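You operate a simulated robot arm through the tools that you are given. There is no shell and no other tool. Be economical: measure what you need, move in short steps, check, and stop when the job is done.

You are at the controls of a simulated two-armed robot. One attempt, no reset.

Task
Halt the middle welder, push its side stop button, grease the steel bar's top and put the brush back.
Fine: wooden brush, grease from the tin, halt first, then the stop, both before you load the brush; the brush stands in the clear pot again. Leave the other controls as they are. A coat counts when it lies all over at full strength: go over it till it gets no stronger.

The check looks at the end state, three seconds after you hand in, the way a careful person would. Anything else that was tipped, shoved, dropped, spilled or broken makes it a failure.

Robot
Two 7-joint arms with two-finger parallel grippers on one trunk, on a base that drives. Base frame: it is fixed to the floor where the robot stands at the start and does not move with it; the origin is under the middle of the robot, x ahead of it, y to its left, z up. Lengths are in mm, angles in rad, forces in N, time in s.
The left shoulder is at the start at [70, 188, 1165], the right one opposite. With the tool pointing down near the work surface each hand reaches from about 100 to 720 mm from the robot's upright axis, wherever it stands, measured 20 degrees to its own side. Places, roughly: front air dial [3400, -1900, 800]; front air lever [3300, -1900, 800]; front band lever [3000, -1900, 1500]; front brake dial [3300, -1500, 1600]; front halt button [3500, -1600, 800]; front height dial [3600, -1500, 800]; front jog button [3600, -1600, 800]; front roll nut [3000, -1700, 1800]; front start button [3500, -1700, 800]; front stop button [3000, -2200, 1000]; front yellow ball lever [3700, -1400, 800]; grease tin [1200, 600, 600]; inside of the clear pot [1300, 700, 600]; middle air dial [600, -200, 800]; middle air lever [600, -300, 800]; middle band lever [700, -500, 1500]. Payload 3.91 kg a hand.
Tool frame (each hand has its own): the origin (TCP) lies between the finger pads and is the grasp point; the fingertips stand 30 mm ahead of it; z points along the fingers, y is the line along which they close. The gripper opens to 110 mm. The fingers are 20 mm wide and 10 mm thick; the gripper's body (48 by 112 mm) begins 55 mm behind the TCP.
Orientation is that of the tool frame in the base frame, as [roll, pitch, yaw] about the fixed x, y, z axes, in that order (R = Rz(yaw) Ry(pitch) Rx(roll)). With the fingers straight down and closing along the base's y, the tool's x points along the base's -x, its y along +y and its z along -z.

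Tools
- The arms move only by the tool play_rows. It takes "left_targets", "right_targets" or both (then of equal length, played together; a hand with none holds still); each is a list of rows, each an object (a shift or turn left out is 0, a gripper value left out holds the last) with "jaw": the closure, from 0 (fully open) to 1 (shut); "travel": the shift along the tool's x, y, z in units of 50 mm (1.0 is 50 mm), a list of three; "angular": the turn, a rotation vector about the tool's x, y, z in units of 6 degrees (1.0 is 6 degrees), a list of three. In form: [{"jaw": jaw, "travel": [x, y, z], "angular": [rx, ry, rz]}, ...]. A call has 1 to 20 rows; each row shifts and turns the commanded pose from where the row before left it, along the tool's axes as they then stand. A call with a number of a shift or a turn outside -1 to 1 is refused whole. Rows are played at 5 a second. More than 50 mm and 0.15 rad between two rows, or a gripper value outside its range, and nothing of the call is played. A pose out of reach is approached as far as the arm can. The call stops where the force on the tool passes 50 N (or 10 N more than at its start, if that is more) or the arm is blocked; 0.2 s more then pass. Each finger travels about 72 mm/s and halts on what it meets, pressing with about 41 N; the grip force reading is that of the motor and also rises with nothing between the fingers. The clock runs only during rows and for 0.2 s after the last one: add rows that do not move to give the fingers time. The reply holds the time, the measured pose of the TCP, the force on the tool along the base axes, the opening and the grip force, in the units named above and with some noise, with the torque about the TCP (base axes, N m) and any sound that the robot's microphone picked up, and new pictures: "show" is both (left out), scene, wrist or none (wrist: the cameras of the hands that moved).
- Cameras (640 x 400 px; columns grow to the right, rows downward): "scene" is now at [137.8, -28.5, 1408.4]; the picture's right is [-0.31, -0.95, -0.00], its down [-0.39, 0.13, -0.91] and it looks along [0.86, -0.28, -0.41] (base axes); focal length 294 px, centre (320, 200). "left" rides on the left gripper at [72, -17, -103] in its tool frame; the picture's right is [0.23, 0.97, 0.00], its down [-0.76, 0.18, -0.62] and it looks along [-0.61, 0.14, 0.78] (tool axes); focal length 222 px, centre (320, 200). "right" rides on the right gripper at [72, 17, -103] in its tool frame; the picture's right is [-0.23, 0.97, 0.00], its down [-0.76, -0.18, -0.62] and it looks along [-0.61, -0.14, 0.78] (tool axes); focal length 222 px, centre (320, 200). There is no depth. A picture from a camera that has moved, and an enlarged one, comes with that camera's place and axes in the base frame and with its lens.
- slide_trunk(by): slides the trunk up (or, below 0, down) by that many mm; the arms and the scene camera ride with it, the base frame stays. It gives what a move gives, with no picture.
- steer(legs): drives the robot by 1 to 6 legs, each [ahead, turn to the left] in mm and rad, along the robot's own axes; the way and the turn of a leg run together, so that a leg with both is an arc; at most 1500 mm and 3.142 rad a leg. The arms and the cameras ride along, it lands a little off, and it stops where it bumps. It gives what a move gives, and a new picture of the scene camera.
- turn_head(pan, tilt): turns the head with the scene camera to pan (to the left, within 1.501 rad either way) and tilt (down, from -0.506 to 1.204), counted from straight ahead of the robot. It gives what a move gives, and a new picture of the scene camera.
- zoom(camera, box): a new picture of the part [left, top, right, bottom] of that camera's present view, enlarged. It takes no simulated time.
- finish_job(): hands the job in; it is judged then, once.

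Work in short steps. Places have to be worked out from the pictures, the camera data and where the tool is seen: move nearer, look again, correct. Check each grasp and each placing, and mend what went wrong. You have 120 turns and 260 pictures in all, those below and enlarged ones among them. Open the grippers and draw the arms clear of the work before you hand the job in, unless the task says otherwise.

The tools are called as name(argument=value, ...) on one line, values as JSON. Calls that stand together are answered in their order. play_rows: Moves the arms, as the interface text tells. Its arguments: {"type":"object","properties":{"left_targets":{"type":"array","items":{"type":"object","properties":{"jaw":{"type":"number"},"travel":{"type":"array","items":{"type":"number"}},"angular":{"type":"array","items":{"type":"number"}}}}},"right_targets":{"type":"array","items":{"type":"object","properties":{"jaw":{"type":"number"},"travel":{"type":"array","items":{"type":"number"}},"angular":{"type":"array","items":{"type":"number"}}}}},"show":{"type":"string","enum":["both","scene","wrist","none"]}},"required":[]} The other tools are called the same way: slide_trunk (by) slides the trunk up or down; steer (legs) drives the base; turn_head (pan, tilt) turns the head that bears the scene camera; zoom (camera, box) takes an enlarged picture of a part of a camera's view; finish_job () hands the job in.

At the start:

```text
clock: 0.0
left_tcp_pos: [455.6, -51.1, 1266.2]
left_orientation: [-3.141, -0.001, -3.141]
left_wrist_force: [0.2, 0.5, -0.2]
left_ft_torque: [0.0, -0.01, 0.0]
left_finger_gap: 110.2
left_finger_force: 0.0
right_tcp_pos: [457.2, -439.1, 1220.7]
right_orientation: [-3.141, 0.0, 3.142]
right_wrist_force: [0.2, 0.0, -0.4]
right_ft_torque: [0.01, -0.02, 0.01]
right_finger_gap: 109.9
right_finger_force: 0.1
trunk travel left (down, up): [-675.0, 265.0]
robot x, y, heading: [-0.2, 3.5, -0.001]
head pan, tilt: [-0.318, 0.426]
```

scene: 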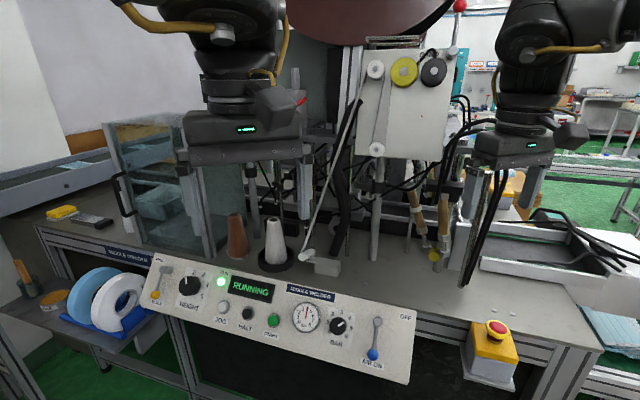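
right: 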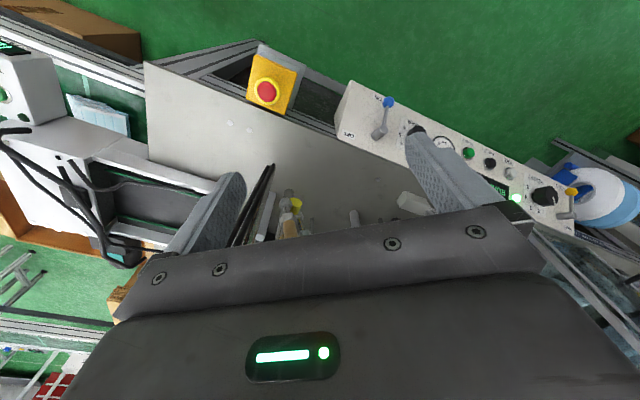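
left: 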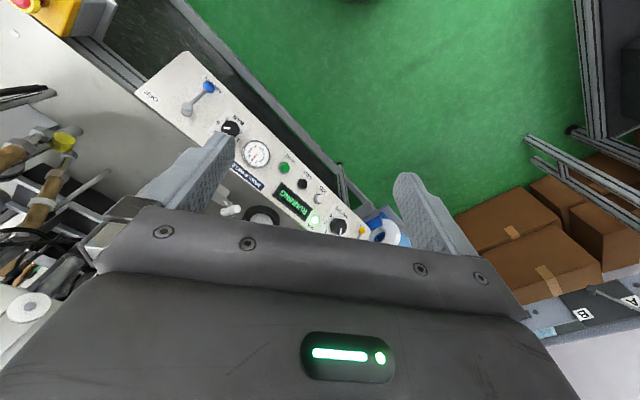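

The middle welder is in front of me and shows RUNNING. I enlarge its panel, the side stop and the shelf with the brush.

zoom(camera="scene", box=[140, 240, 420, 390])

zoom(camera="scene", box=[0, 190, 160, 350])

zoom(camera="scene", box=[400, 150, 560, 390])

zoom(camera="left", box=[130, 40, 420, 250])

```text
2.29 times, centred on (280, 315) of scene
camera zoom: at [137.8, -28.5, 1408.4], right [-0.31, -0.95, 0.0], down [-0.39, 0.13, -0.91], along [0.86, -0.28, -0.41], focal length 672 px, centre (411, -63)
```

zoom: 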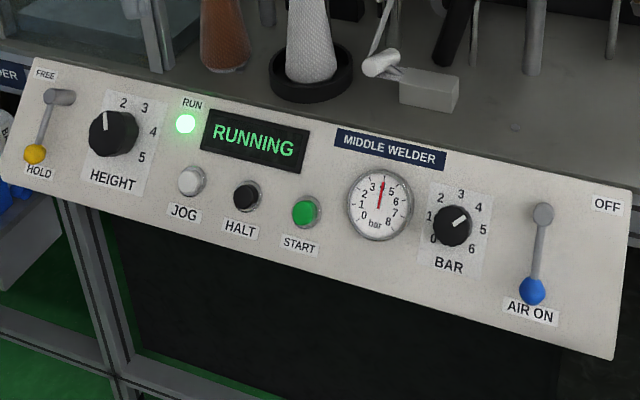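

```text
2.50 times, centred on (80, 270) of scene
camera zoom: at [137.8, -28.5, 1408.4], right [-0.31, -0.95, 0.0], down [-0.39, 0.13, -0.91], along [0.86, -0.28, -0.41], focal length 735 px, centre (920, 25)
```

zoom: 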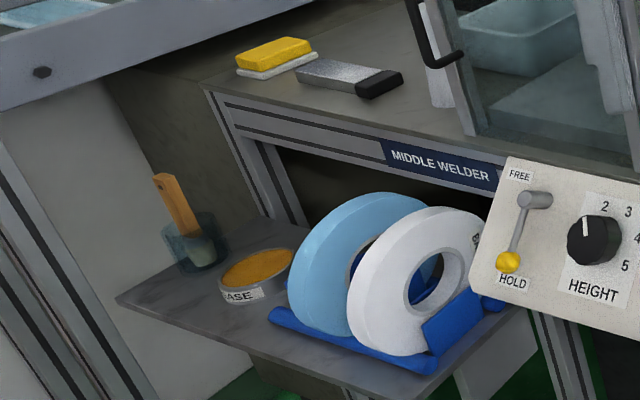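

```text
1.67 times, centred on (480, 270) of scene
camera zoom: at [137.8, -28.5, 1408.4], right [-0.31, -0.95, 0.0], down [-0.39, 0.13, -0.91], along [0.86, -0.28, -0.41], focal length 490 px, centre (53, 83)
```

zoom: 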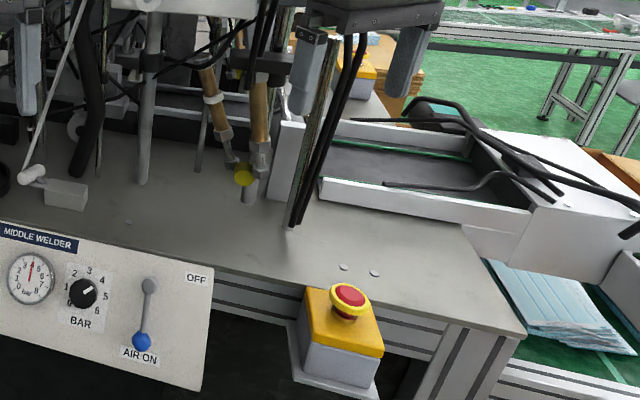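

```text
1.90 times, centred on (275, 145) of left
camera zoom: at [381.3, -67.0, 1370.3], right [-0.23, 0.97, 0.0], down [0.76, 0.18, 0.62], along [0.61, 0.14, -0.78], focal length 423 px, centre (406, 305)
```

zoom: 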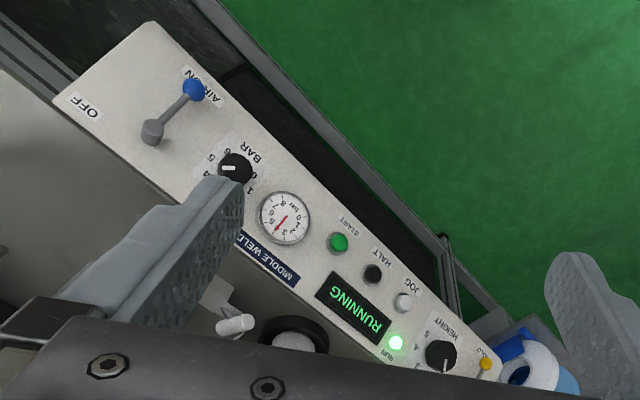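

Triangulation puts HALT near (791,-28,776), with the panel's outward normal about (-0.76,0.49,0.42). The stop mushroom is near (458,-536,896). I look around for the steel bar and the brush pot.

turn_head(pan=0.45, tilt=0.5)

zoom(camera="scene", box=[160, 80, 480, 280])

turn_head(pan=-0.2, tilt=0.2)

zoom(camera="scene", box=[160, 200, 480, 400])

```text
clock: 1.1
left_tcp_pos: [454.4, -51.6, 1266.5]
left_orientation: [-3.142, -0.001, -3.141]
left_wrist_force: [-0.9, 0.2, -0.4]
left_ft_torque: [0.04, -0.04, 0.01]
left_finger_gap: 109.9
left_finger_force: 0.2
right_tcp_pos: [458.0, -438.3, 1220.1]
right_orientation: [3.141, 0.001, -3.141]
right_wrist_force: [0.3, 1.3, 0.3]
right_ft_torque: [0.02, 0.01, -0.02]
right_finger_gap: 109.9
right_finger_force: 0.0
trunk travel left (down, up): [-675.0, 265.0]
robot x, y, heading: [2.9, -0.8, -0.0]
head pan, tilt: [0.45, 0.499]
camera scene: at [132.1, 39.8, 1401.8], right [0.43, -0.9, 0.0], down [-0.43, -0.21, -0.88], along [0.79, 0.38, -0.48], focal length 294 px, centre (320, 200)
```

scene: 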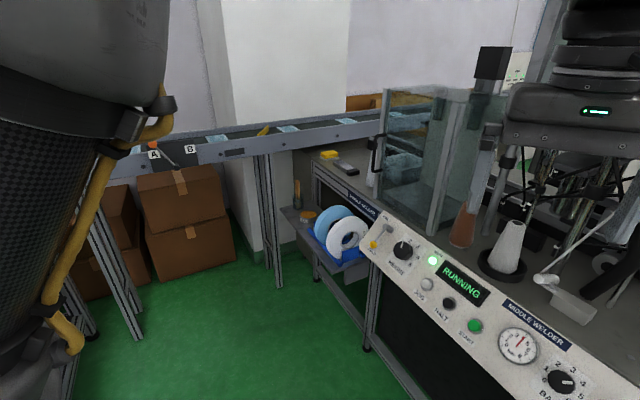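

```text
2.00 times, centred on (320, 180) of scene
camera zoom: at [132.1, 39.8, 1401.8], right [0.43, -0.9, 0.0], down [-0.43, -0.21, -0.88], along [0.79, 0.38, -0.48], focal length 588 px, centre (320, 240)
```

zoom: 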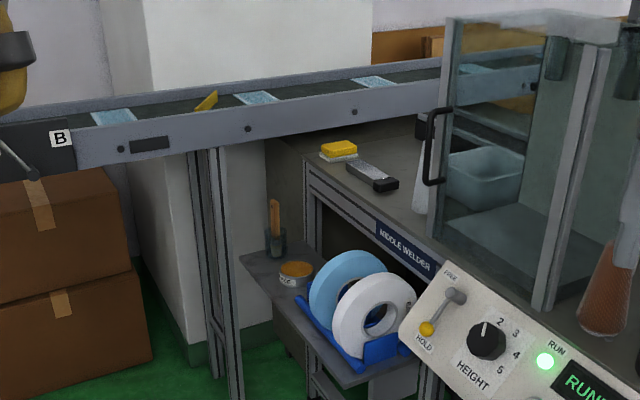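

```text
clock: 2.1
left_tcp_pos: [453.9, -50.8, 1265.3]
left_orientation: [-3.14, -0.001, 3.141]
left_wrist_force: [-0.5, 0.4, 1.1]
left_ft_torque: [-0.01, 0.02, 0.01]
left_finger_gap: 110.0
left_finger_force: 0.1
right_tcp_pos: [456.8, -438.1, 1220.5]
right_orientation: [-3.14, -0.002, 3.141]
right_wrist_force: [0.1, 0.3, 0.8]
right_ft_torque: [0.0, 0.01, 0.02]
right_finger_gap: 109.9
right_finger_force: 0.1
trunk travel left (down, up): [-675.0, 265.0]
robot x, y, heading: [0.4, 2.8, -0.001]
head pan, tilt: [-0.201, 0.201]
camera scene: at [141.4, -18.2, 1429.4], right [-0.2, -0.98, 0.0], down [-0.2, 0.04, -0.98], along [0.96, -0.19, -0.2], focal length 294 px, centre (320, 200)
```

scene: 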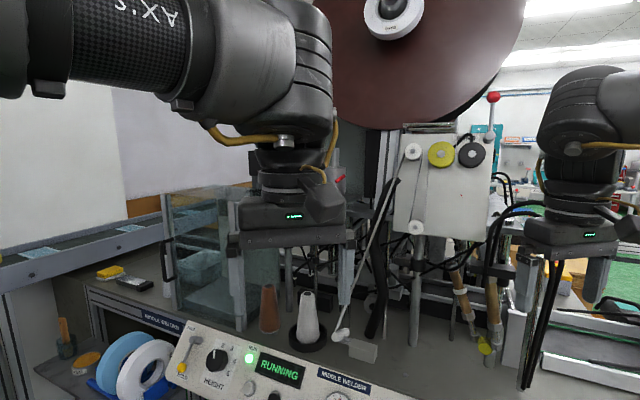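

```text
2.00 times, centred on (320, 300) of scene
camera zoom: at [141.4, -18.2, 1429.4], right [-0.2, -0.98, 0.0], down [-0.2, 0.04, -0.98], along [0.96, -0.19, -0.2], focal length 588 px, centre (320, 0)
```

zoom: 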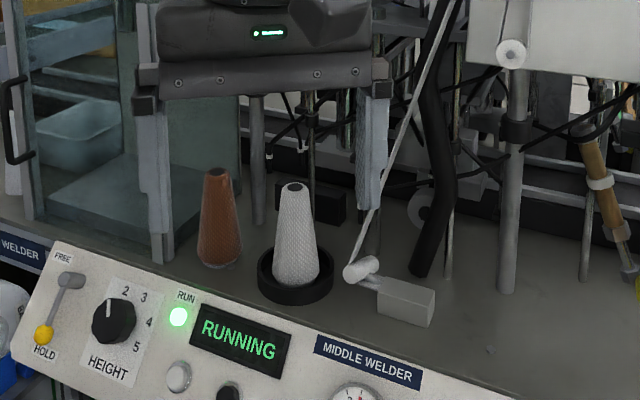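

HALT must come first, so I close the left hand and turn it square to the sloped panel.

play_rows(left_targets=[{"jaw": 1, "angular": [0.538, -0.827, 0]}, {"angular": [0.538, -0.827, 0]}, {"angular": [0.538, -0.827, 0]}, {"angular": [0.538, -0.827, 0]}, {"angular": [0.538, -0.827, 0]}, {"angular": [0.538, -0.827, 0]}, {"angular": [0.538, -0.827, 0]}, {"angular": [0.538, -0.827, 0]}, {"angular": [0.538, -0.827, 0]}, {"angular": [0.538, -0.827, 0]}, {"angular": [0.538, -0.827, 0]}], show="wrist")

turn_head(pan=-0.1, tilt=0.6)

```text
clock: 4.5
left_tcp_pos: [453.8, -50.6, 1266.3]
left_orientation: [-2.273, 0.865, -2.719]
left_wrist_force: [-0.3, -0.5, 0.3]
left_ft_torque: [0.0, 0.01, 0.0]
left_finger_gap: 0.0
left_finger_force: 37.8
right_tcp_pos: [457.8, -438.8, 1221.1]
right_orientation: [3.141, 0.0, -3.141]
right_wrist_force: [-0.6, -0.5, 0.1]
right_ft_torque: [-0.02, 0.0, 0.0]
right_finger_gap: 110.0
right_finger_force: 0.2
trunk travel left (down, up): [-675.0, 265.0]
robot x, y, heading: [-3.3, 1.1, -0.002]
head pan, tilt: [-0.201, 0.201]
camera left: at [328.0, -31.8, 1263.6], right [0.12, 0.74, -0.66], down [0.02, 0.66, 0.75], along [0.99, -0.11, 0.06], focal length 222 px, centre (320, 200)
```

left: 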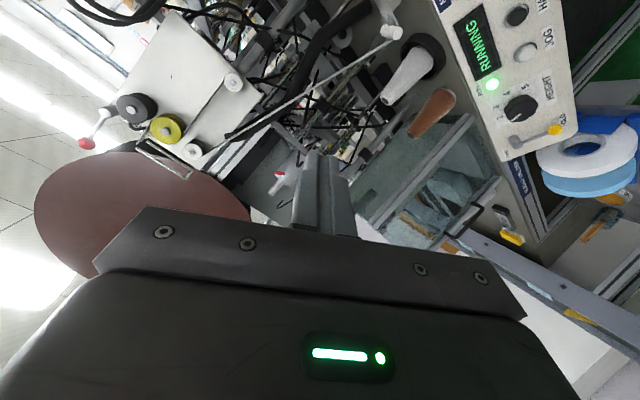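

```text
clock: 5.4
left_tcp_pos: [454.8, -50.4, 1266.4]
left_orientation: [-2.277, 0.864, -2.722]
left_wrist_force: [-0.2, -0.7, -0.1]
left_ft_torque: [0.02, -0.01, -0.02]
left_finger_gap: 0.0
left_finger_force: 38.0
right_tcp_pos: [456.2, -439.5, 1220.2]
right_orientation: [3.141, -0.001, -3.141]
right_wrist_force: [-0.4, -0.3, 0.3]
right_ft_torque: [0.0, -0.02, -0.03]
right_finger_gap: 110.1
right_finger_force: 0.1
trunk travel left (down, up): [-675.0, 265.0]
robot x, y, heading: [-1.6, 0.2, 0.004]
head pan, tilt: [-0.099, 0.6]
camera scene: at [137.9, -8.4, 1392.7], right [-0.1, -0.99, 0.0], down [-0.56, 0.06, -0.83], along [0.82, -0.08, -0.56], focal length 294 px, centre (320, 200)
```

scene: 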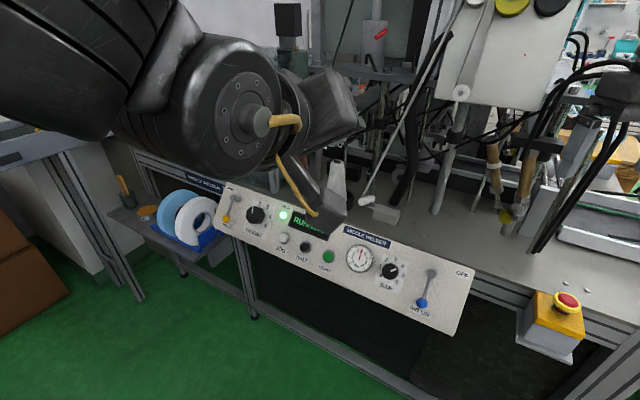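

The orientation is right and the HALT ray agrees. I move the closed tip to about 80 mm in front of the button.

play_rows(left_targets=[{"travel": [0.307, 0.636, 0.618]}, {"travel": [0.307, 0.636, 0.618]}, {"travel": [0.307, 0.636, 0.618]}, {"travel": [0.307, 0.636, 0.618]}, {"travel": [0.307, 0.636, 0.618]}, {"travel": [0.307, 0.636, 0.618]}, {"travel": [0.307, 0.636, 0.618]}, {"travel": [0.307, 0.636, 0.618]}, {"travel": [0.307, 0.636, 0.618]}, {"travel": [0.307, 0.636, 0.618]}, {"travel": [0.307, 0.636, 0.618]}])

```text
clock: 7.8
left_tcp_pos: [637.1, -99.1, 901.1]
left_orientation: [-2.29, 0.858, -2.713]
left_wrist_force: [-0.4, 0.4, -0.7]
left_ft_torque: [0.0, 0.02, 0.01]
left_finger_gap: 0.0
left_finger_force: 37.8
left hand out of reach, approached as far as the arm can: row 7, 8, 9, 10, 11
right_tcp_pos: [457.4, -440.2, 1220.9]
right_orientation: [3.139, 0.002, 3.142]
right_wrist_force: [-0.7, -0.1, 0.0]
right_ft_torque: [0.04, 0.02, -0.02]
right_finger_gap: 110.0
right_finger_force: 0.1
trunk travel left (down, up): [-675.0, 265.0]
robot x, y, heading: [1.0, -1.1, 0.004]
head pan, tilt: [-0.099, 0.6]
camera scene: at [138.0, -10.6, 1392.7], right [-0.1, -0.99, 0.0], down [-0.56, 0.06, -0.82], along [0.82, -0.08, -0.57], focal length 294 px, centre (320, 200)
camera left: at [509.4, -84.0, 899.6], right [0.1, 0.75, -0.65], down [0.02, 0.65, 0.76], along [0.99, -0.09, 0.05], focal length 222 px, centre (320, 200)
```

scene: 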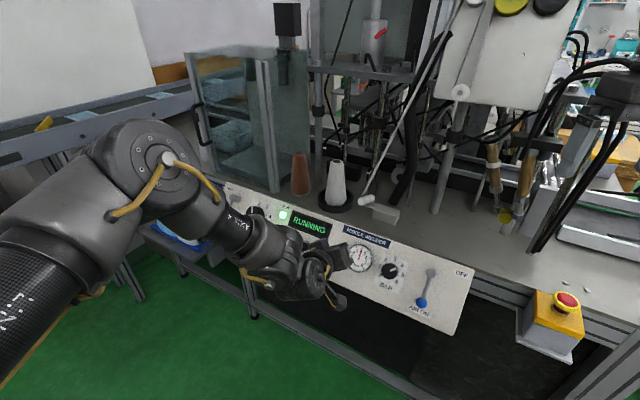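
left: 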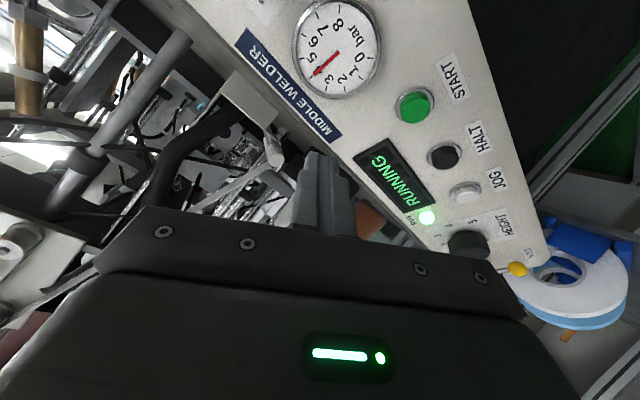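

Out of reach from here. I draw the hand back, then drive to stand square in front of the panel and lower the trunk.

play_rows(left_targets=[{"travel": [-0.3, 0, -0.9]}, {"travel": [-0.3, 0, -0.9]}, {"travel": [-0.3, 0, -0.9]}, {"travel": [-0.3, 0, -0.9]}, {"travel": [-0.3, 0, -0.9]}, {"travel": [-0.3, 0, -0.9]}], show="none")

steer(legs=[[0, 0.7], [200, 0], [0, -1.2]])

slide_trunk(by=-150)

```text
clock: 9.2
left_tcp_pos: [482.1, 60.2, 1085.7]
left_orientation: [-2.272, 0.863, -2.72]
left_wrist_force: [0.1, 0.4, 0.6]
left_ft_torque: [0.02, -0.01, -0.01]
left_finger_gap: 0.0
left_finger_force: 37.5
right_tcp_pos: [453.8, -436.6, 1222.5]
right_orientation: [3.141, 0.002, 3.141]
right_wrist_force: [-0.6, -0.7, 0.8]
right_ft_torque: [0.01, -0.06, -0.04]
right_finger_gap: 110.0
right_finger_force: 0.1
trunk travel left (down, up): [-675.0, 265.0]
robot x, y, heading: [-2.1, -3.4, -0.003]
head pan, tilt: [-0.099, 0.6]
```

```text
clock: 15.6
left_tcp_pos: [609.4, -49.2, 1084.8]
left_orientation: [-2.277, 0.864, 3.065]
left_wrist_force: [-0.9, 0.5, 0.5]
left_ft_torque: [0.01, 0.01, 0.0]
left_finger_gap: 0.1
left_finger_force: 38.0
right_tcp_pos: [347.6, -472.9, 1220.4]
right_orientation: [-3.141, 0.001, 2.646]
right_wrist_force: [-0.4, -0.1, 0.8]
right_ft_torque: [0.03, 0.01, 0.02]
right_finger_gap: 109.9
right_finger_force: 0.0
trunk travel left (down, up): [-675.0, 265.0]
robot x, y, heading: [155.6, 128.5, -0.496]
head pan, tilt: [-0.099, 0.6]
camera scene: at [272.0, 55.8, 1392.6], right [-0.56, -0.83, 0.0], down [-0.47, 0.32, -0.82], along [0.68, -0.46, -0.57], focal length 294 px, centre (320, 200)
```

scene: 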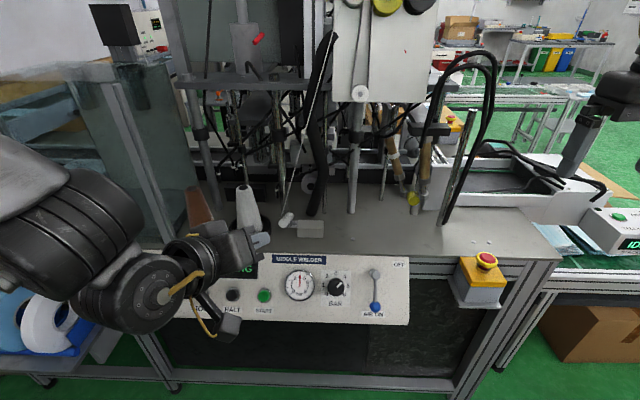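

```text
clock: 17.4
left_tcp_pos: [608.1, -49.3, 934.6]
left_orientation: [-2.276, 0.864, 3.066]
left_wrist_force: [-0.4, 0.5, 0.2]
left_ft_torque: [0.0, 0.01, 0.0]
left_finger_gap: 0.0
left_finger_force: 38.5
right_tcp_pos: [348.5, -473.4, 1071.1]
right_orientation: [-3.139, 0.0, 2.645]
right_wrist_force: [0.4, 0.3, -1.0]
right_ft_torque: [0.02, 0.02, 0.02]
right_finger_gap: 110.1
right_finger_force: 0.0
trunk travel left (down, up): [-525.0, 415.0]
robot x, y, heading: [154.3, 126.7, -0.494]
head pan, tilt: [-0.099, 0.6]
```

Now in front of the panel. I re-yaw the left hand by +0.494 rad and move to about 70 mm in front of HALT.

play_rows(left_targets=[{"angular": [-0.718, -0.467, -0.396]}, {"angular": [-0.718, -0.467, -0.396]}, {"angular": [-0.718, -0.467, -0.396]}, {"angular": [-0.718, -0.467, -0.396]}, {"angular": [-0.718, -0.467, -0.396]}, {"travel": [0.035, 0.725, 0.477]}, {"travel": [0.035, 0.725, 0.477]}, {"travel": [0.035, 0.725, 0.477]}, {"travel": [0.035, 0.725, 0.477]}, {}])

```text
clock: 19.6
left_tcp_pos: [718.9, 17.1, 820.8]
left_orientation: [-2.283, 0.862, -2.732]
left_wrist_force: [-0.6, -0.2, -0.6]
left_ft_torque: [0.0, 0.04, 0.04]
left_finger_gap: 0.0
left_finger_force: 37.3
left hand out of reach, approached as far as the arm can: row 8
right_tcp_pos: [346.3, -475.1, 1070.9]
right_orientation: [3.141, 0.0, 2.645]
right_wrist_force: [0.7, -0.1, 0.7]
right_ft_torque: [0.02, -0.02, 0.01]
right_finger_gap: 110.0
right_finger_force: 0.1
trunk travel left (down, up): [-525.0, 415.0]
robot x, y, heading: [153.0, 130.7, -0.498]
head pan, tilt: [-0.099, 0.6]
camera scene: at [269.7, 54.7, 1242.8], right [-0.56, -0.83, 0.0], down [-0.47, 0.32, -0.83], along [0.68, -0.46, -0.56], focal length 294 px, centre (320, 200)
camera left: at [592.4, 36.2, 818.4], right [0.12, 0.75, -0.65], down [0.03, 0.65, 0.76], along [0.99, -0.11, 0.06], focal length 222 px, centre (320, 200)
```

scene: 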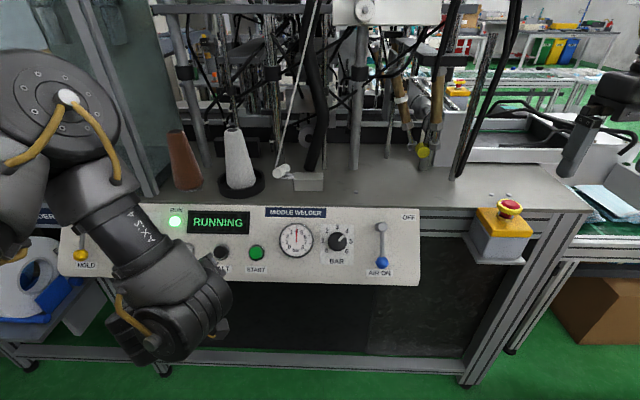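
left: 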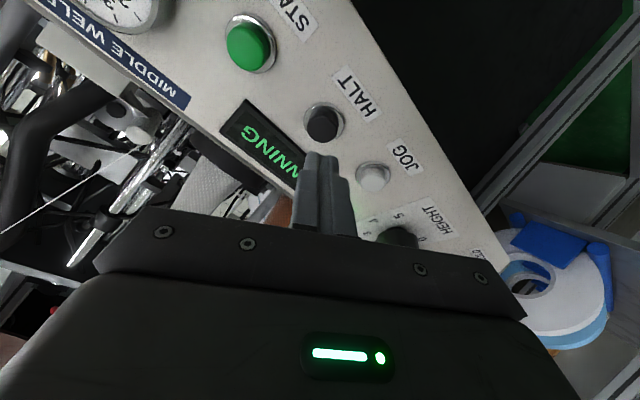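

The two rays agree at (790,-30,775), so the tip is about 65 mm off and well aligned. I go 52 mm in with a small correction and check.

play_rows(left_targets=[{"travel": [0.09, 0.04, 0.35]}, {"travel": [0, 0, 0.35]}, {"travel": [0, 0, 0.35]}, {}], show="wrist")

```text
clock: 20.6
left_tcp_pos: [757.3, -7.2, 794.6]
left_orientation: [-2.276, 0.864, -2.722]
left_wrist_force: [0.2, 0.4, 0.5]
left_ft_torque: [0.01, -0.01, -0.03]
left_finger_gap: 0.0
left_finger_force: 37.4
right_tcp_pos: [347.3, -474.5, 1070.0]
right_orientation: [-3.141, -0.001, 2.646]
right_wrist_force: [0.3, -0.1, -0.6]
right_ft_torque: [-0.02, 0.0, 0.0]
right_finger_gap: 110.1
right_finger_force: 0.1
trunk travel left (down, up): [-525.0, 415.0]
robot x, y, heading: [153.1, 129.3, -0.496]
head pan, tilt: [-0.099, 0.6]
camera left: at [630.7, 10.5, 791.5], right [0.12, 0.75, -0.65], down [0.03, 0.66, 0.75], along [0.99, -0.11, 0.06], focal length 222 px, centre (320, 200)
```

left: 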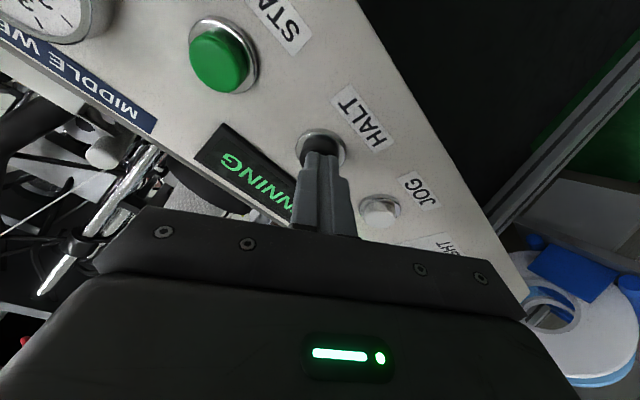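

The tip is centred on HALT. I press it in 4 mm steps.

play_rows(left_targets=[{"travel": [0, 0, 0.1]}, {"travel": [0, 0, 0.1]}, {"travel": [0, 0, 0.08]}, {"travel": [0, 0, 0.06]}, {"travel": [0, 0, 0.06]}, {}])

```text
clock: 21.7
left_tcp_pos: [765.5, -13.6, 789.0]
left_orientation: [-2.281, 0.863, -2.729]
left_wrist_force: [-23.1, 24.7, 23.1]
left_ft_torque: [0.04, 0.15, 0.11]
left_finger_gap: 0.2
left_finger_force: 37.9
right_tcp_pos: [344.6, -471.5, 1074.0]
right_orientation: [-3.14, 0.007, 2.645]
right_wrist_force: [-0.5, -0.4, -0.7]
right_ft_torque: [0.02, 0.0, 0.0]
right_finger_gap: 110.1
right_finger_force: 0.1
trunk travel left (down, up): [-525.0, 415.0]
robot x, y, heading: [153.4, 129.3, -0.487]
head pan, tilt: [-0.099, 0.6]
heard: click
stopped in row 5 (left hand): the force on the tool passed its limit at 52 N (the readings are from after the stop); the commanded pose is now the measured one
camera scene: at [265.9, 60.1, 1243.8], right [-0.56, -0.83, 0.0], down [-0.47, 0.31, -0.83], along [0.69, -0.46, -0.56], focal length 294 px, centre (320, 200)
camera left: at [638.0, 6.3, 785.7], right [0.13, 0.75, -0.65], down [0.03, 0.65, 0.76], along [0.99, -0.11, 0.06], focal length 222 px, centre (320, 200)
```

scene: 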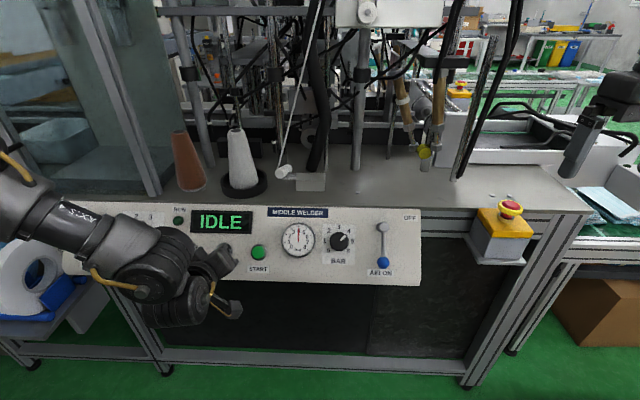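
left: 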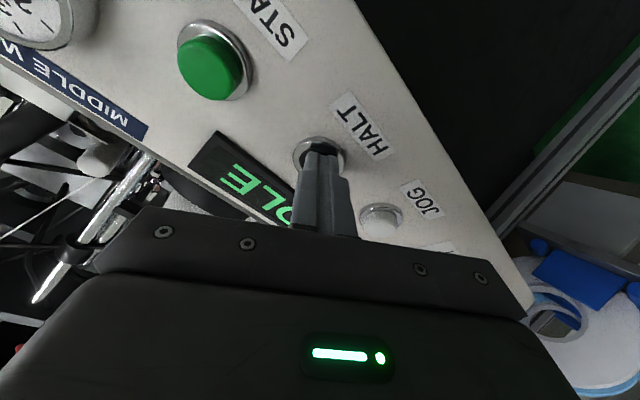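

Display shows IDLE and a click was heard: halted. I back the left hand away and look at the stop box.

play_rows(left_targets=[{"travel": [0, 0, -0.9]}, {"travel": [0, 0, -0.9]}, {"travel": [0, 0, -0.9]}, {"travel": [0, 0, -0.9]}, {"travel": [0, 0, -0.9]}], show="none")

zoom(camera="scene", box=[430, 170, 590, 290])

zoom(camera="right", box=[0, 0, 640, 400])

```text
clock: 22.9
left_tcp_pos: [692.9, 34.5, 877.5]
left_orientation: [-2.296, 0.854, -2.743]
left_wrist_force: [-0.1, -0.4, 0.3]
left_ft_torque: [-0.05, -0.01, 0.0]
left_finger_gap: 0.1
left_finger_force: 37.7
left hand out of reach, approached as far as the arm can: row 2, 3, 4, 5
right_tcp_pos: [346.9, -472.9, 1071.0]
right_orientation: [-3.141, 0.002, 2.645]
right_wrist_force: [0.6, -0.8, 0.7]
right_ft_torque: [-0.01, -0.01, -0.01]
right_finger_gap: 110.0
right_finger_force: 0.0
trunk travel left (down, up): [-525.0, 415.0]
robot x, y, heading: [153.3, 133.6, -0.493]
head pan, tilt: [-0.099, 0.6]
```

```text
3.33 times, centred on (510, 230) of scene
camera zoom: at [271.5, 56.9, 1242.7], right [-0.56, -0.83, 0.0], down [-0.47, 0.32, -0.83], along [0.68, -0.46, -0.56], focal length 980 px, centre (-313, 100)
```

zoom: 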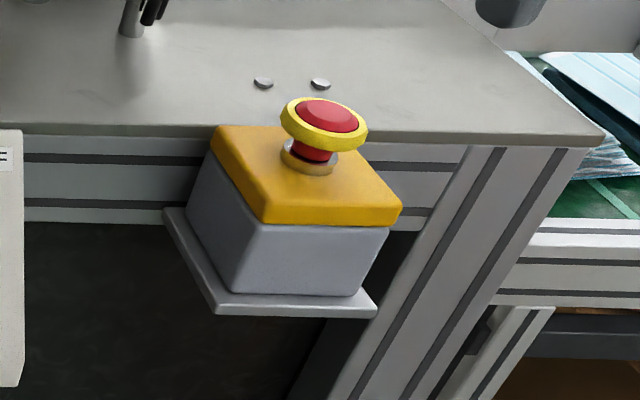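

```text
1.00 times, centred on (320, 200) of right (not enlarged: the box is as wide or as high as the picture)
camera zoom: at [290.1, -424.0, 1173.2], right [0.66, 0.75, 0.0], down [0.59, -0.52, 0.62], along [0.47, -0.41, -0.78], focal length 222 px, centre (320, 200)
```

zoom: 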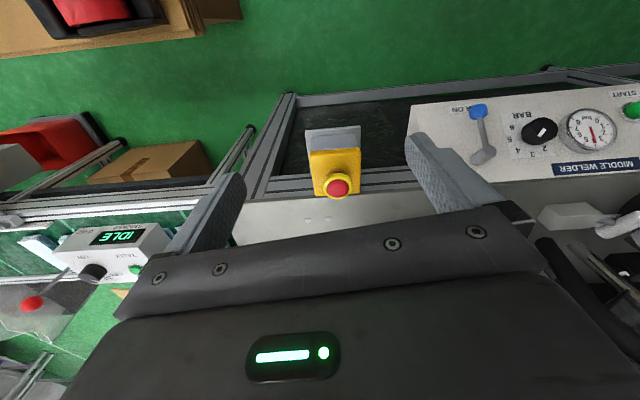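

Rays give the stop's top at about (454,-532,903), axis vertical. I close the right hand and move it 60 mm above.

play_rows(right_targets=[{"jaw": 1, "travel": [-0.61, -0.005, 0.395]}, {"travel": [-0.61, -0.005, 0.395]}, {"travel": [-0.61, -0.005, 0.395]}, {"travel": [-0.61, -0.005, 0.395]}, {}, {}])

```text
clock: 24.3
left_tcp_pos: [692.8, 32.8, 878.1]
left_orientation: [-2.298, 0.856, -2.745]
left_wrist_force: [0.1, -0.1, 0.0]
left_ft_torque: [0.01, 0.02, -0.02]
left_finger_gap: 0.0
left_finger_force: 38.0
right_tcp_pos: [444.3, -528.2, 981.8]
right_orientation: [3.14, 0.004, 2.646]
right_wrist_force: [0.0, 0.1, -0.1]
right_ft_torque: [0.06, 0.0, 0.0]
right_finger_gap: 0.2
right_finger_force: 37.5
right hand out of reach, approached as far as the arm can: row 4
trunk travel left (down, up): [-525.0, 415.0]
robot x, y, heading: [153.1, 127.6, -0.494]
head pan, tilt: [-0.099, 0.6]
camera scene: at [271.9, 55.7, 1242.5], right [-0.56, -0.83, 0.0], down [-0.47, 0.32, -0.82], along [0.68, -0.46, -0.57], focal length 294 px, centre (320, 200)
camera right: at [386.6, -478.9, 1084.7], right [0.66, 0.75, 0.0], down [0.58, -0.52, 0.63], along [0.47, -0.41, -0.78], focal length 222 px, centre (320, 200)
```

scene: 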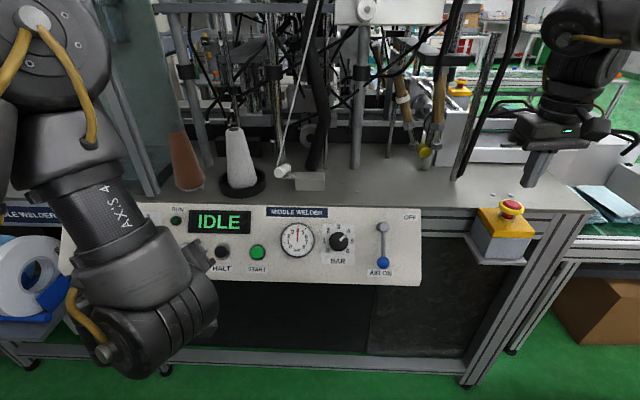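
right: 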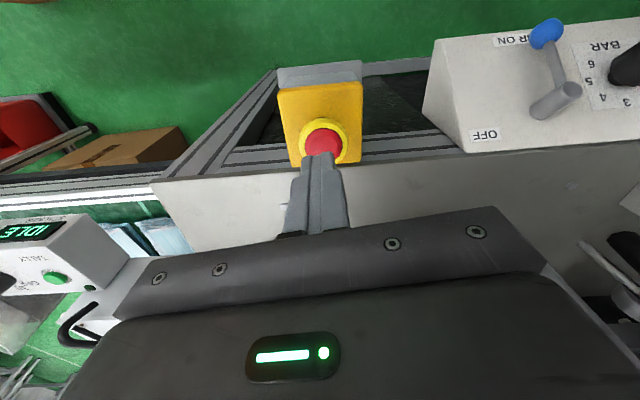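

The tip is nearly over the red cap, with about (6,-3) mm left. I descend slowly to test reach and contact.

play_rows(right_targets=[{"travel": [-0.05, 0, 0.4]}, {"travel": [0, 0, 0.4]}, {}])

```text
clock: 25.1
left_tcp_pos: [694.3, 34.5, 878.0]
left_orientation: [-2.298, 0.854, -2.743]
left_wrist_force: [0.5, 0.2, 0.1]
left_ft_torque: [0.01, -0.02, 0.0]
left_finger_gap: 0.0
left_finger_force: 37.4
right_tcp_pos: [445.8, -529.0, 943.5]
right_orientation: [-3.141, 0.0, 2.648]
right_wrist_force: [-0.5, -0.3, -0.5]
right_ft_torque: [0.0, -0.03, 0.0]
right_finger_gap: 0.0
right_finger_force: 38.4
trunk travel left (down, up): [-525.0, 415.0]
robot x, y, heading: [154.0, 127.4, -0.495]
head pan, tilt: [-0.099, 0.6]
camera scene: at [271.6, 56.6, 1242.7], right [-0.56, -0.83, 0.0], down [-0.47, 0.32, -0.83], along [0.68, -0.46, -0.56], focal length 294 px, centre (320, 200)
camera right: at [388.9, -479.4, 1045.5], right [0.66, 0.75, 0.0], down [0.59, -0.52, 0.62], along [0.47, -0.41, -0.78], focal length 222 px, centre (320, 200)
```

scene: 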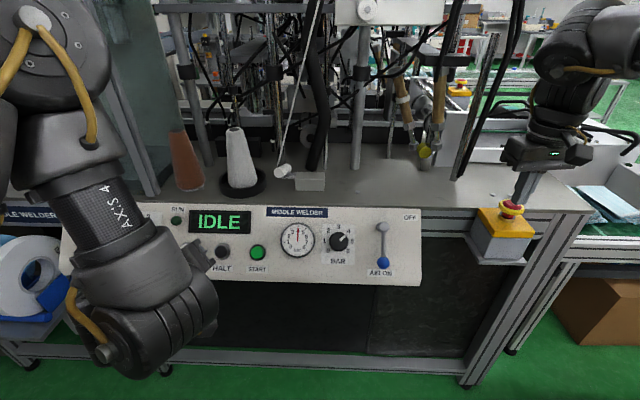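
right: 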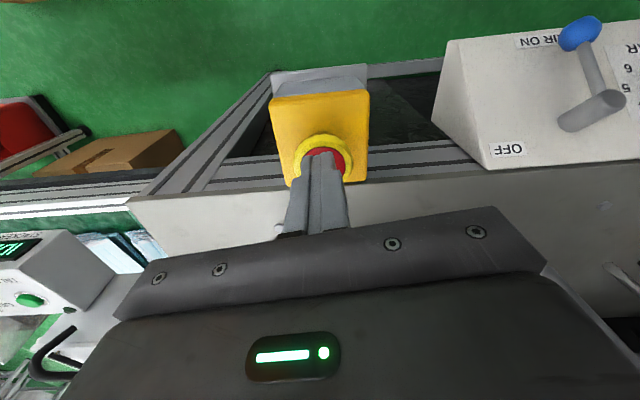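

Reach is fine and the tip is over the cap. I press down in small steps.

play_rows(right_targets=[{"travel": [0, 0, 0.12]}, {"travel": [0, 0, 0.1]}, {"travel": [0, 0, 0.08]}, {"travel": [0, 0, 0.08]}, {"travel": [0, 0, 0.08]}, {}])

```text
clock: 26.4
left_tcp_pos: [691.2, 35.9, 879.4]
left_orientation: [-2.292, 0.858, -2.741]
left_wrist_force: [0.2, 0.6, 0.0]
left_ft_torque: [0.0, 0.02, 0.0]
left_finger_gap: 0.0
left_finger_force: 37.7
right_tcp_pos: [445.1, -526.9, 928.2]
right_orientation: [-3.138, 0.019, 2.642]
right_wrist_force: [-8.1, 4.2, 24.1]
right_ft_torque: [0.1, 0.21, 0.02]
right_finger_gap: 0.1
right_finger_force: 38.2
trunk travel left (down, up): [-525.0, 415.0]
robot x, y, heading: [153.6, 126.9, -0.491]
head pan, tilt: [-0.099, 0.6]
heard: click
stopped in row 6 (right hand): the force on the tool passed its limit at 53 N (the readings are from after the stop); the commanded pose is now the measured one
camera scene: at [268.9, 59.7, 1243.0], right [-0.56, -0.83, 0.0], down [-0.47, 0.31, -0.83], along [0.68, -0.46, -0.56], focal length 294 px, centre (320, 200)
camera right: at [386.7, -477.9, 1030.1], right [0.67, 0.75, 0.0], down [0.57, -0.51, 0.64], along [0.48, -0.42, -0.77], focal length 222 px, centre (320, 200)
```

scene: 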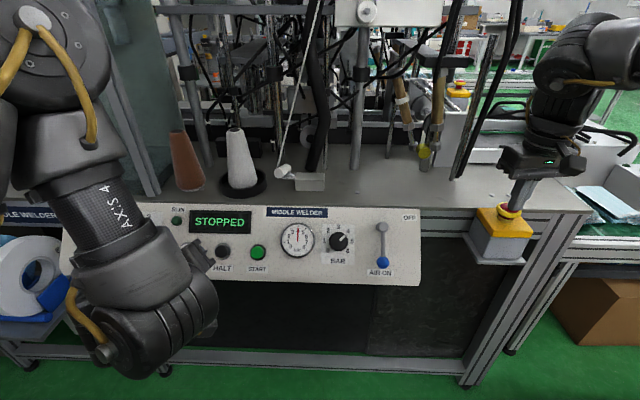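
right: 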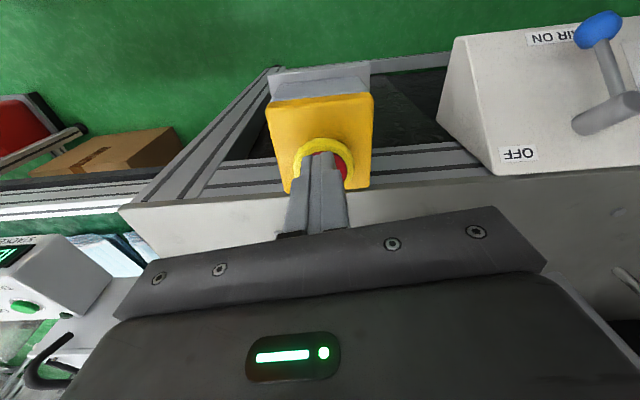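

Display shows STOPPED. I lift both hands clear and draw them in before driving to the shelf side.

play_rows(right_targets=[{"travel": [0, 0, -0.9]}, {"travel": [0, 0, -0.9]}, {"travel": [0, 0, -0.9]}, {"travel": [0, 0, -0.9]}, {"travel": [0, 0, -0.9]}, {"travel": [0.9, 0, 0]}, {"travel": [0.9, 0, 0]}, {"travel": [0.9, 0, 0]}, {"travel": [0.9, 0, 0]}, {"travel": [0.9, 0, 0]}], left_targets=[{"travel": [-0.68, -0.44, -0.38]}, {"travel": [-0.68, -0.44, -0.38]}, {"travel": [-0.68, -0.44, -0.38]}, {"travel": [-0.68, -0.44, -0.38]}, {}, {}, {}, {}, {}, {}], show="scene")

steer(legs=[[0, 1.47]])

turn_head(pan=-0.2, tilt=0.7)

```text
clock: 28.6
left_tcp_pos: [694.1, 35.3, 1057.1]
left_orientation: [-2.294, 0.856, -2.742]
left_wrist_force: [0.0, 1.1, 0.2]
left_ft_torque: [0.04, 0.0, 0.02]
left_finger_gap: 0.0
left_finger_force: 37.6
right_tcp_pos: [176.2, -388.3, 1062.5]
right_orientation: [-3.14, 0.014, 2.643]
right_wrist_force: [-0.2, 0.2, -1.1]
right_ft_torque: [0.02, -0.06, -0.01]
right_finger_gap: 0.0
right_finger_force: 37.5
right hand out of reach, approached as far as the arm can: row 2, 3, 4, 5
trunk travel left (down, up): [-525.0, 415.0]
robot x, y, heading: [154.9, 129.9, -0.494]
head pan, tilt: [-0.099, 0.6]
camera scene: at [269.6, 57.2, 1242.9], right [-0.56, -0.83, 0.0], down [-0.47, 0.32, -0.83], along [0.68, -0.46, -0.56], focal length 294 px, centre (320, 200)
```

scene: 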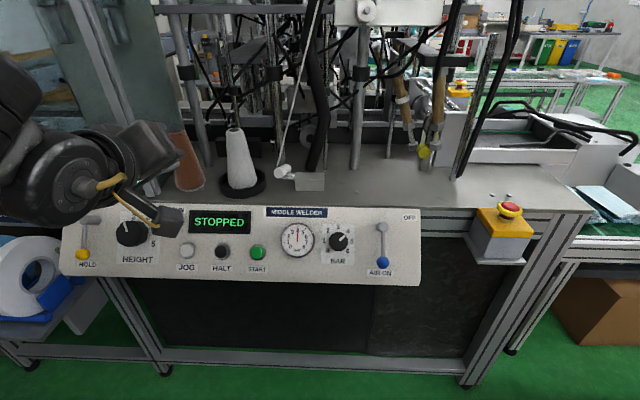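

```text
clock: 32.6
left_tcp_pos: [304.3, 658.6, 1054.6]
left_orientation: [-2.297, 0.855, -1.272]
left_wrist_force: [0.6, -0.2, -1.0]
left_ft_torque: [0.01, 0.01, 0.01]
left_finger_gap: 0.0
left_finger_force: 37.4
right_tcp_pos: [672.1, 101.6, 1062.6]
right_orientation: [-3.14, 0.012, -2.169]
right_wrist_force: [0.6, 0.0, 0.1]
right_ft_torque: [0.0, 0.0, 0.0]
right_finger_gap: 0.0
right_finger_force: 37.8
trunk travel left (down, up): [-525.0, 415.0]
robot x, y, heading: [153.0, 132.2, 0.976]
head pan, tilt: [-0.099, 0.6]
camera scene: at [238.8, 239.1, 1242.6], right [0.77, -0.64, 0.0], down [-0.36, -0.43, -0.82], along [0.53, 0.63, -0.57], focal length 294 px, centre (320, 200)
```

scene: 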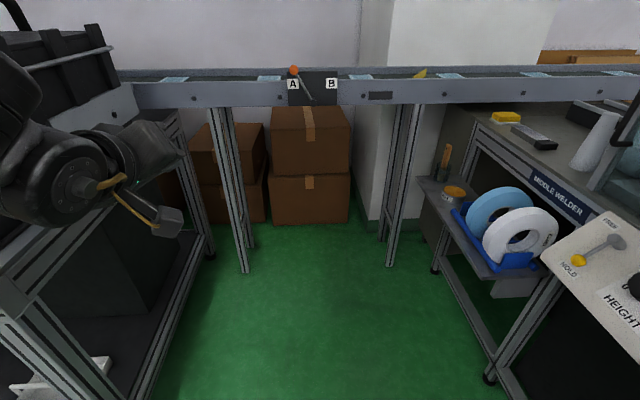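

```text
clock: 33.2
left_tcp_pos: [303.3, 658.3, 1055.6]
left_orientation: [-2.297, 0.855, -1.273]
left_wrist_force: [-0.1, -0.1, 0.4]
left_ft_torque: [-0.01, -0.01, 0.02]
left_finger_gap: 0.0
left_finger_force: 38.0
right_tcp_pos: [672.3, 100.7, 1061.6]
right_orientation: [-3.14, 0.011, -2.167]
right_wrist_force: [0.1, 0.2, 0.5]
right_ft_torque: [0.01, 0.0, -0.02]
right_finger_gap: 0.0
right_finger_force: 38.0
trunk travel left (down, up): [-525.0, 415.0]
robot x, y, heading: [157.0, 128.3, 0.977]
head pan, tilt: [-0.201, 0.7]
camera scene: at [242.9, 230.5, 1234.1], right [0.7, -0.71, 0.0], down [-0.46, -0.45, -0.77], along [0.55, 0.54, -0.64], focal length 294 px, centre (320, 200)
```

scene: 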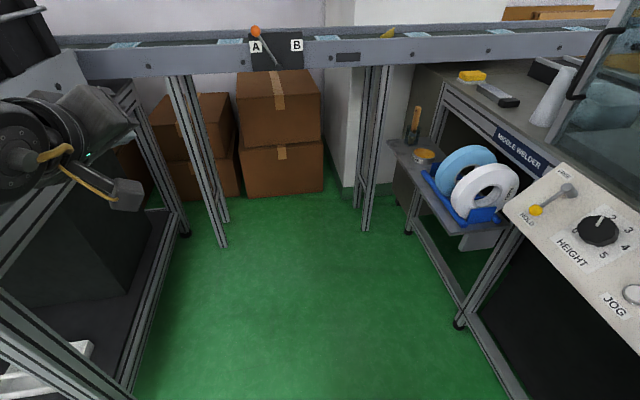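

There is another bench on the left and the conveyor ahead. I enlarge the shelf area.

zoom(camera="scene", box=[380, 50, 560, 200])

```text
2.67 times, centred on (470, 125) of scene
camera zoom: at [242.9, 230.5, 1234.1], right [0.7, -0.71, 0.0], down [-0.46, -0.45, -0.77], along [0.55, 0.54, -0.64], focal length 784 px, centre (-80, 400)
```

zoom: 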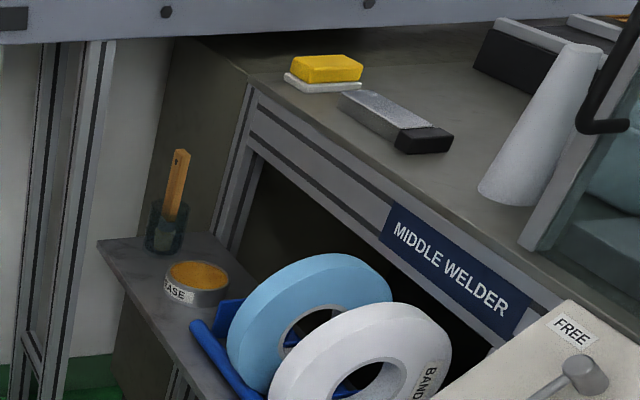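

The steel bar lies on the table by the sponge, and the brush stands in its pot on the low shelf. I drive along the aisle and turn to face the shelf.

steer(legs=[[800, 0], [0, -1.57]])

turn_head(pan=0.35, tilt=0.8)

```text
clock: 38.9
left_tcp_pos: [916.9, 1248.2, 1061.4]
left_orientation: [-2.281, 0.856, -1.588]
left_wrist_force: [0.2, -0.1, 0.3]
left_ft_torque: [0.01, -0.01, 0.03]
left_finger_gap: 0.2
left_finger_force: 37.9
right_tcp_pos: [1084.6, 599.0, 1060.4]
right_orientation: [-3.141, 0.014, -2.502]
right_wrist_force: [-0.5, -0.4, -0.5]
right_ft_torque: [-0.01, 0.02, 0.01]
right_finger_gap: 0.1
right_finger_force: 37.9
trunk travel left (down, up): [-525.0, 415.0]
robot x, y, heading: [603.9, 792.9, 0.646]
head pan, tilt: [-0.201, 0.7]
stopped in leg 2: the robot was blocked; the commanded pose is now the measured one
camera scene: at [720.3, 861.4, 1234.0], right [0.43, -0.9, 0.0], down [-0.58, -0.28, -0.77], along [0.69, 0.33, -0.64], focal length 294 px, centre (320, 200)
```

scene: 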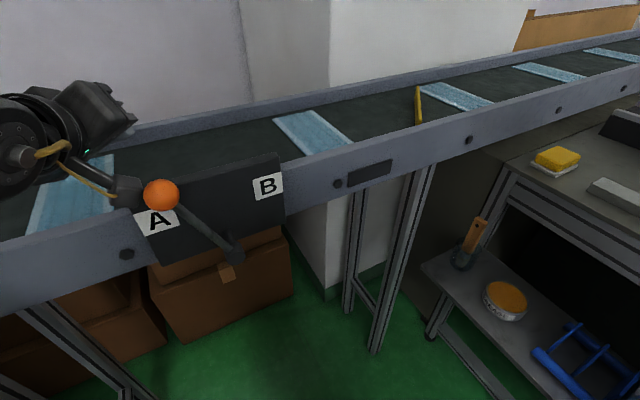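

```text
clock: 39.9
left_tcp_pos: [917.9, 1247.9, 1059.7]
left_orientation: [-2.281, 0.858, -1.588]
left_wrist_force: [-0.5, -0.2, -0.1]
left_ft_torque: [0.03, -0.02, -0.01]
left_finger_gap: 0.0
left_finger_force: 37.7
right_tcp_pos: [1084.9, 598.5, 1060.2]
right_orientation: [-3.139, 0.011, -2.502]
right_wrist_force: [-0.1, 1.0, -1.0]
right_ft_torque: [0.0, 0.04, -0.04]
right_finger_gap: 0.0
right_finger_force: 38.3
trunk travel left (down, up): [-525.0, 415.0]
robot x, y, heading: [602.0, 794.0, 0.643]
head pan, tilt: [0.351, 0.799]
camera scene: at [687.7, 893.4, 1225.8], right [0.84, -0.54, 0.0], down [-0.39, -0.6, -0.7], along [0.38, 0.58, -0.72], focal length 294 px, centre (320, 200)
```

scene: 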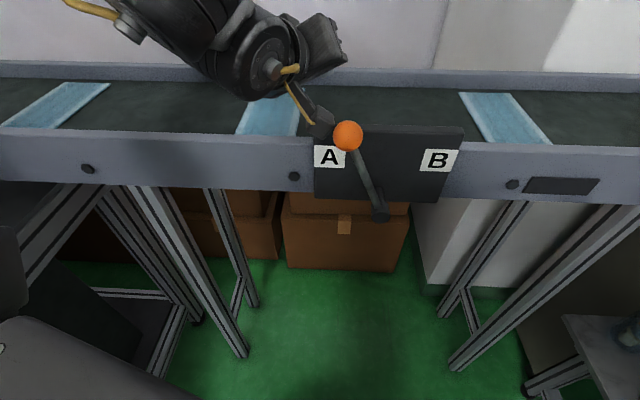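

The turn was blocked with the left hand beside the conveyor's orange lever. I turn back slightly to get free and inspect the lever.

steer(legs=[[0, 0.12]])

zoom(camera="scene", box=[200, 20, 520, 220])

zoom(camera="left", box=[0, 0, 640, 400])

```text
clock: 40.8
left_tcp_pos: [863.0, 1282.9, 1058.9]
left_orientation: [-2.281, 0.856, -1.467]
left_wrist_force: [-0.1, 0.3, -0.2]
left_ft_torque: [-0.01, -0.02, 0.02]
left_finger_gap: 0.0
left_finger_force: 37.8
right_tcp_pos: [1103.4, 658.3, 1062.0]
right_orientation: [-3.14, 0.012, -2.381]
right_wrist_force: [-0.1, 0.1, -0.7]
right_ft_torque: [0.01, -0.01, 0.04]
right_finger_gap: 0.1
right_finger_force: 37.6
trunk travel left (down, up): [-525.0, 415.0]
robot x, y, heading: [599.5, 796.8, 0.766]
head pan, tilt: [0.351, 0.799]
camera scene: at [675.1, 903.4, 1225.7], right [0.9, -0.44, 0.0], down [-0.32, -0.64, -0.7], along [0.31, 0.63, -0.72], focal length 294 px, centre (320, 200)
```

scene: 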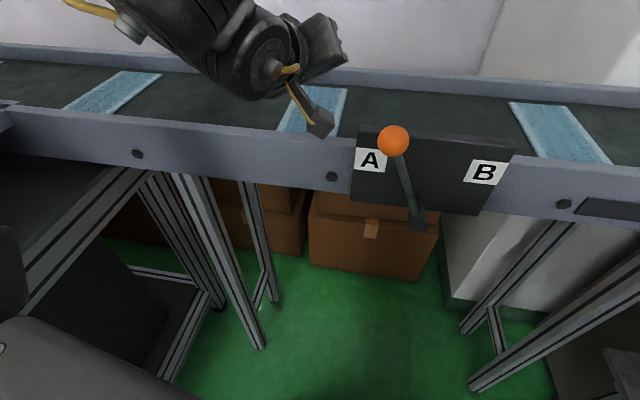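

```text
2.00 times, centred on (360, 120) of scene
camera zoom: at [675.1, 903.4, 1225.7], right [0.9, -0.44, 0.0], down [-0.32, -0.64, -0.7], along [0.31, 0.63, -0.72], focal length 588 px, centre (240, 360)
```

zoom: 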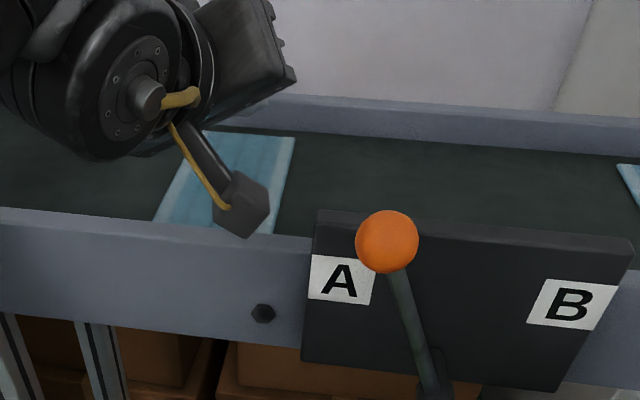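

```text
1.00 times, centred on (320, 200) of left (not enlarged: the box is as wide or as high as the picture)
camera zoom: at [804.9, 1169.4, 1057.8], right [-0.67, 0.34, -0.66], down [-0.62, 0.23, 0.75], along [0.41, 0.91, 0.05], focal length 222 px, centre (320, 200)
```

zoom: 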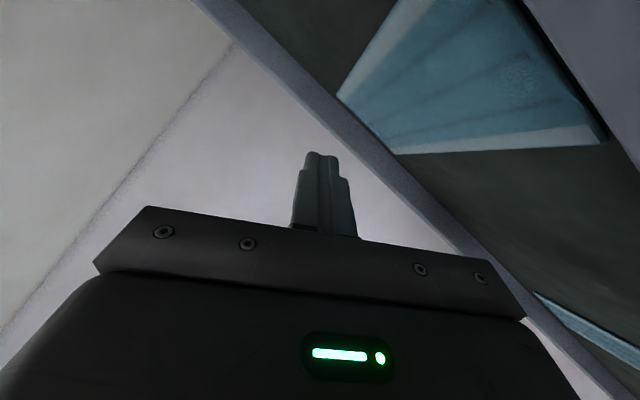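

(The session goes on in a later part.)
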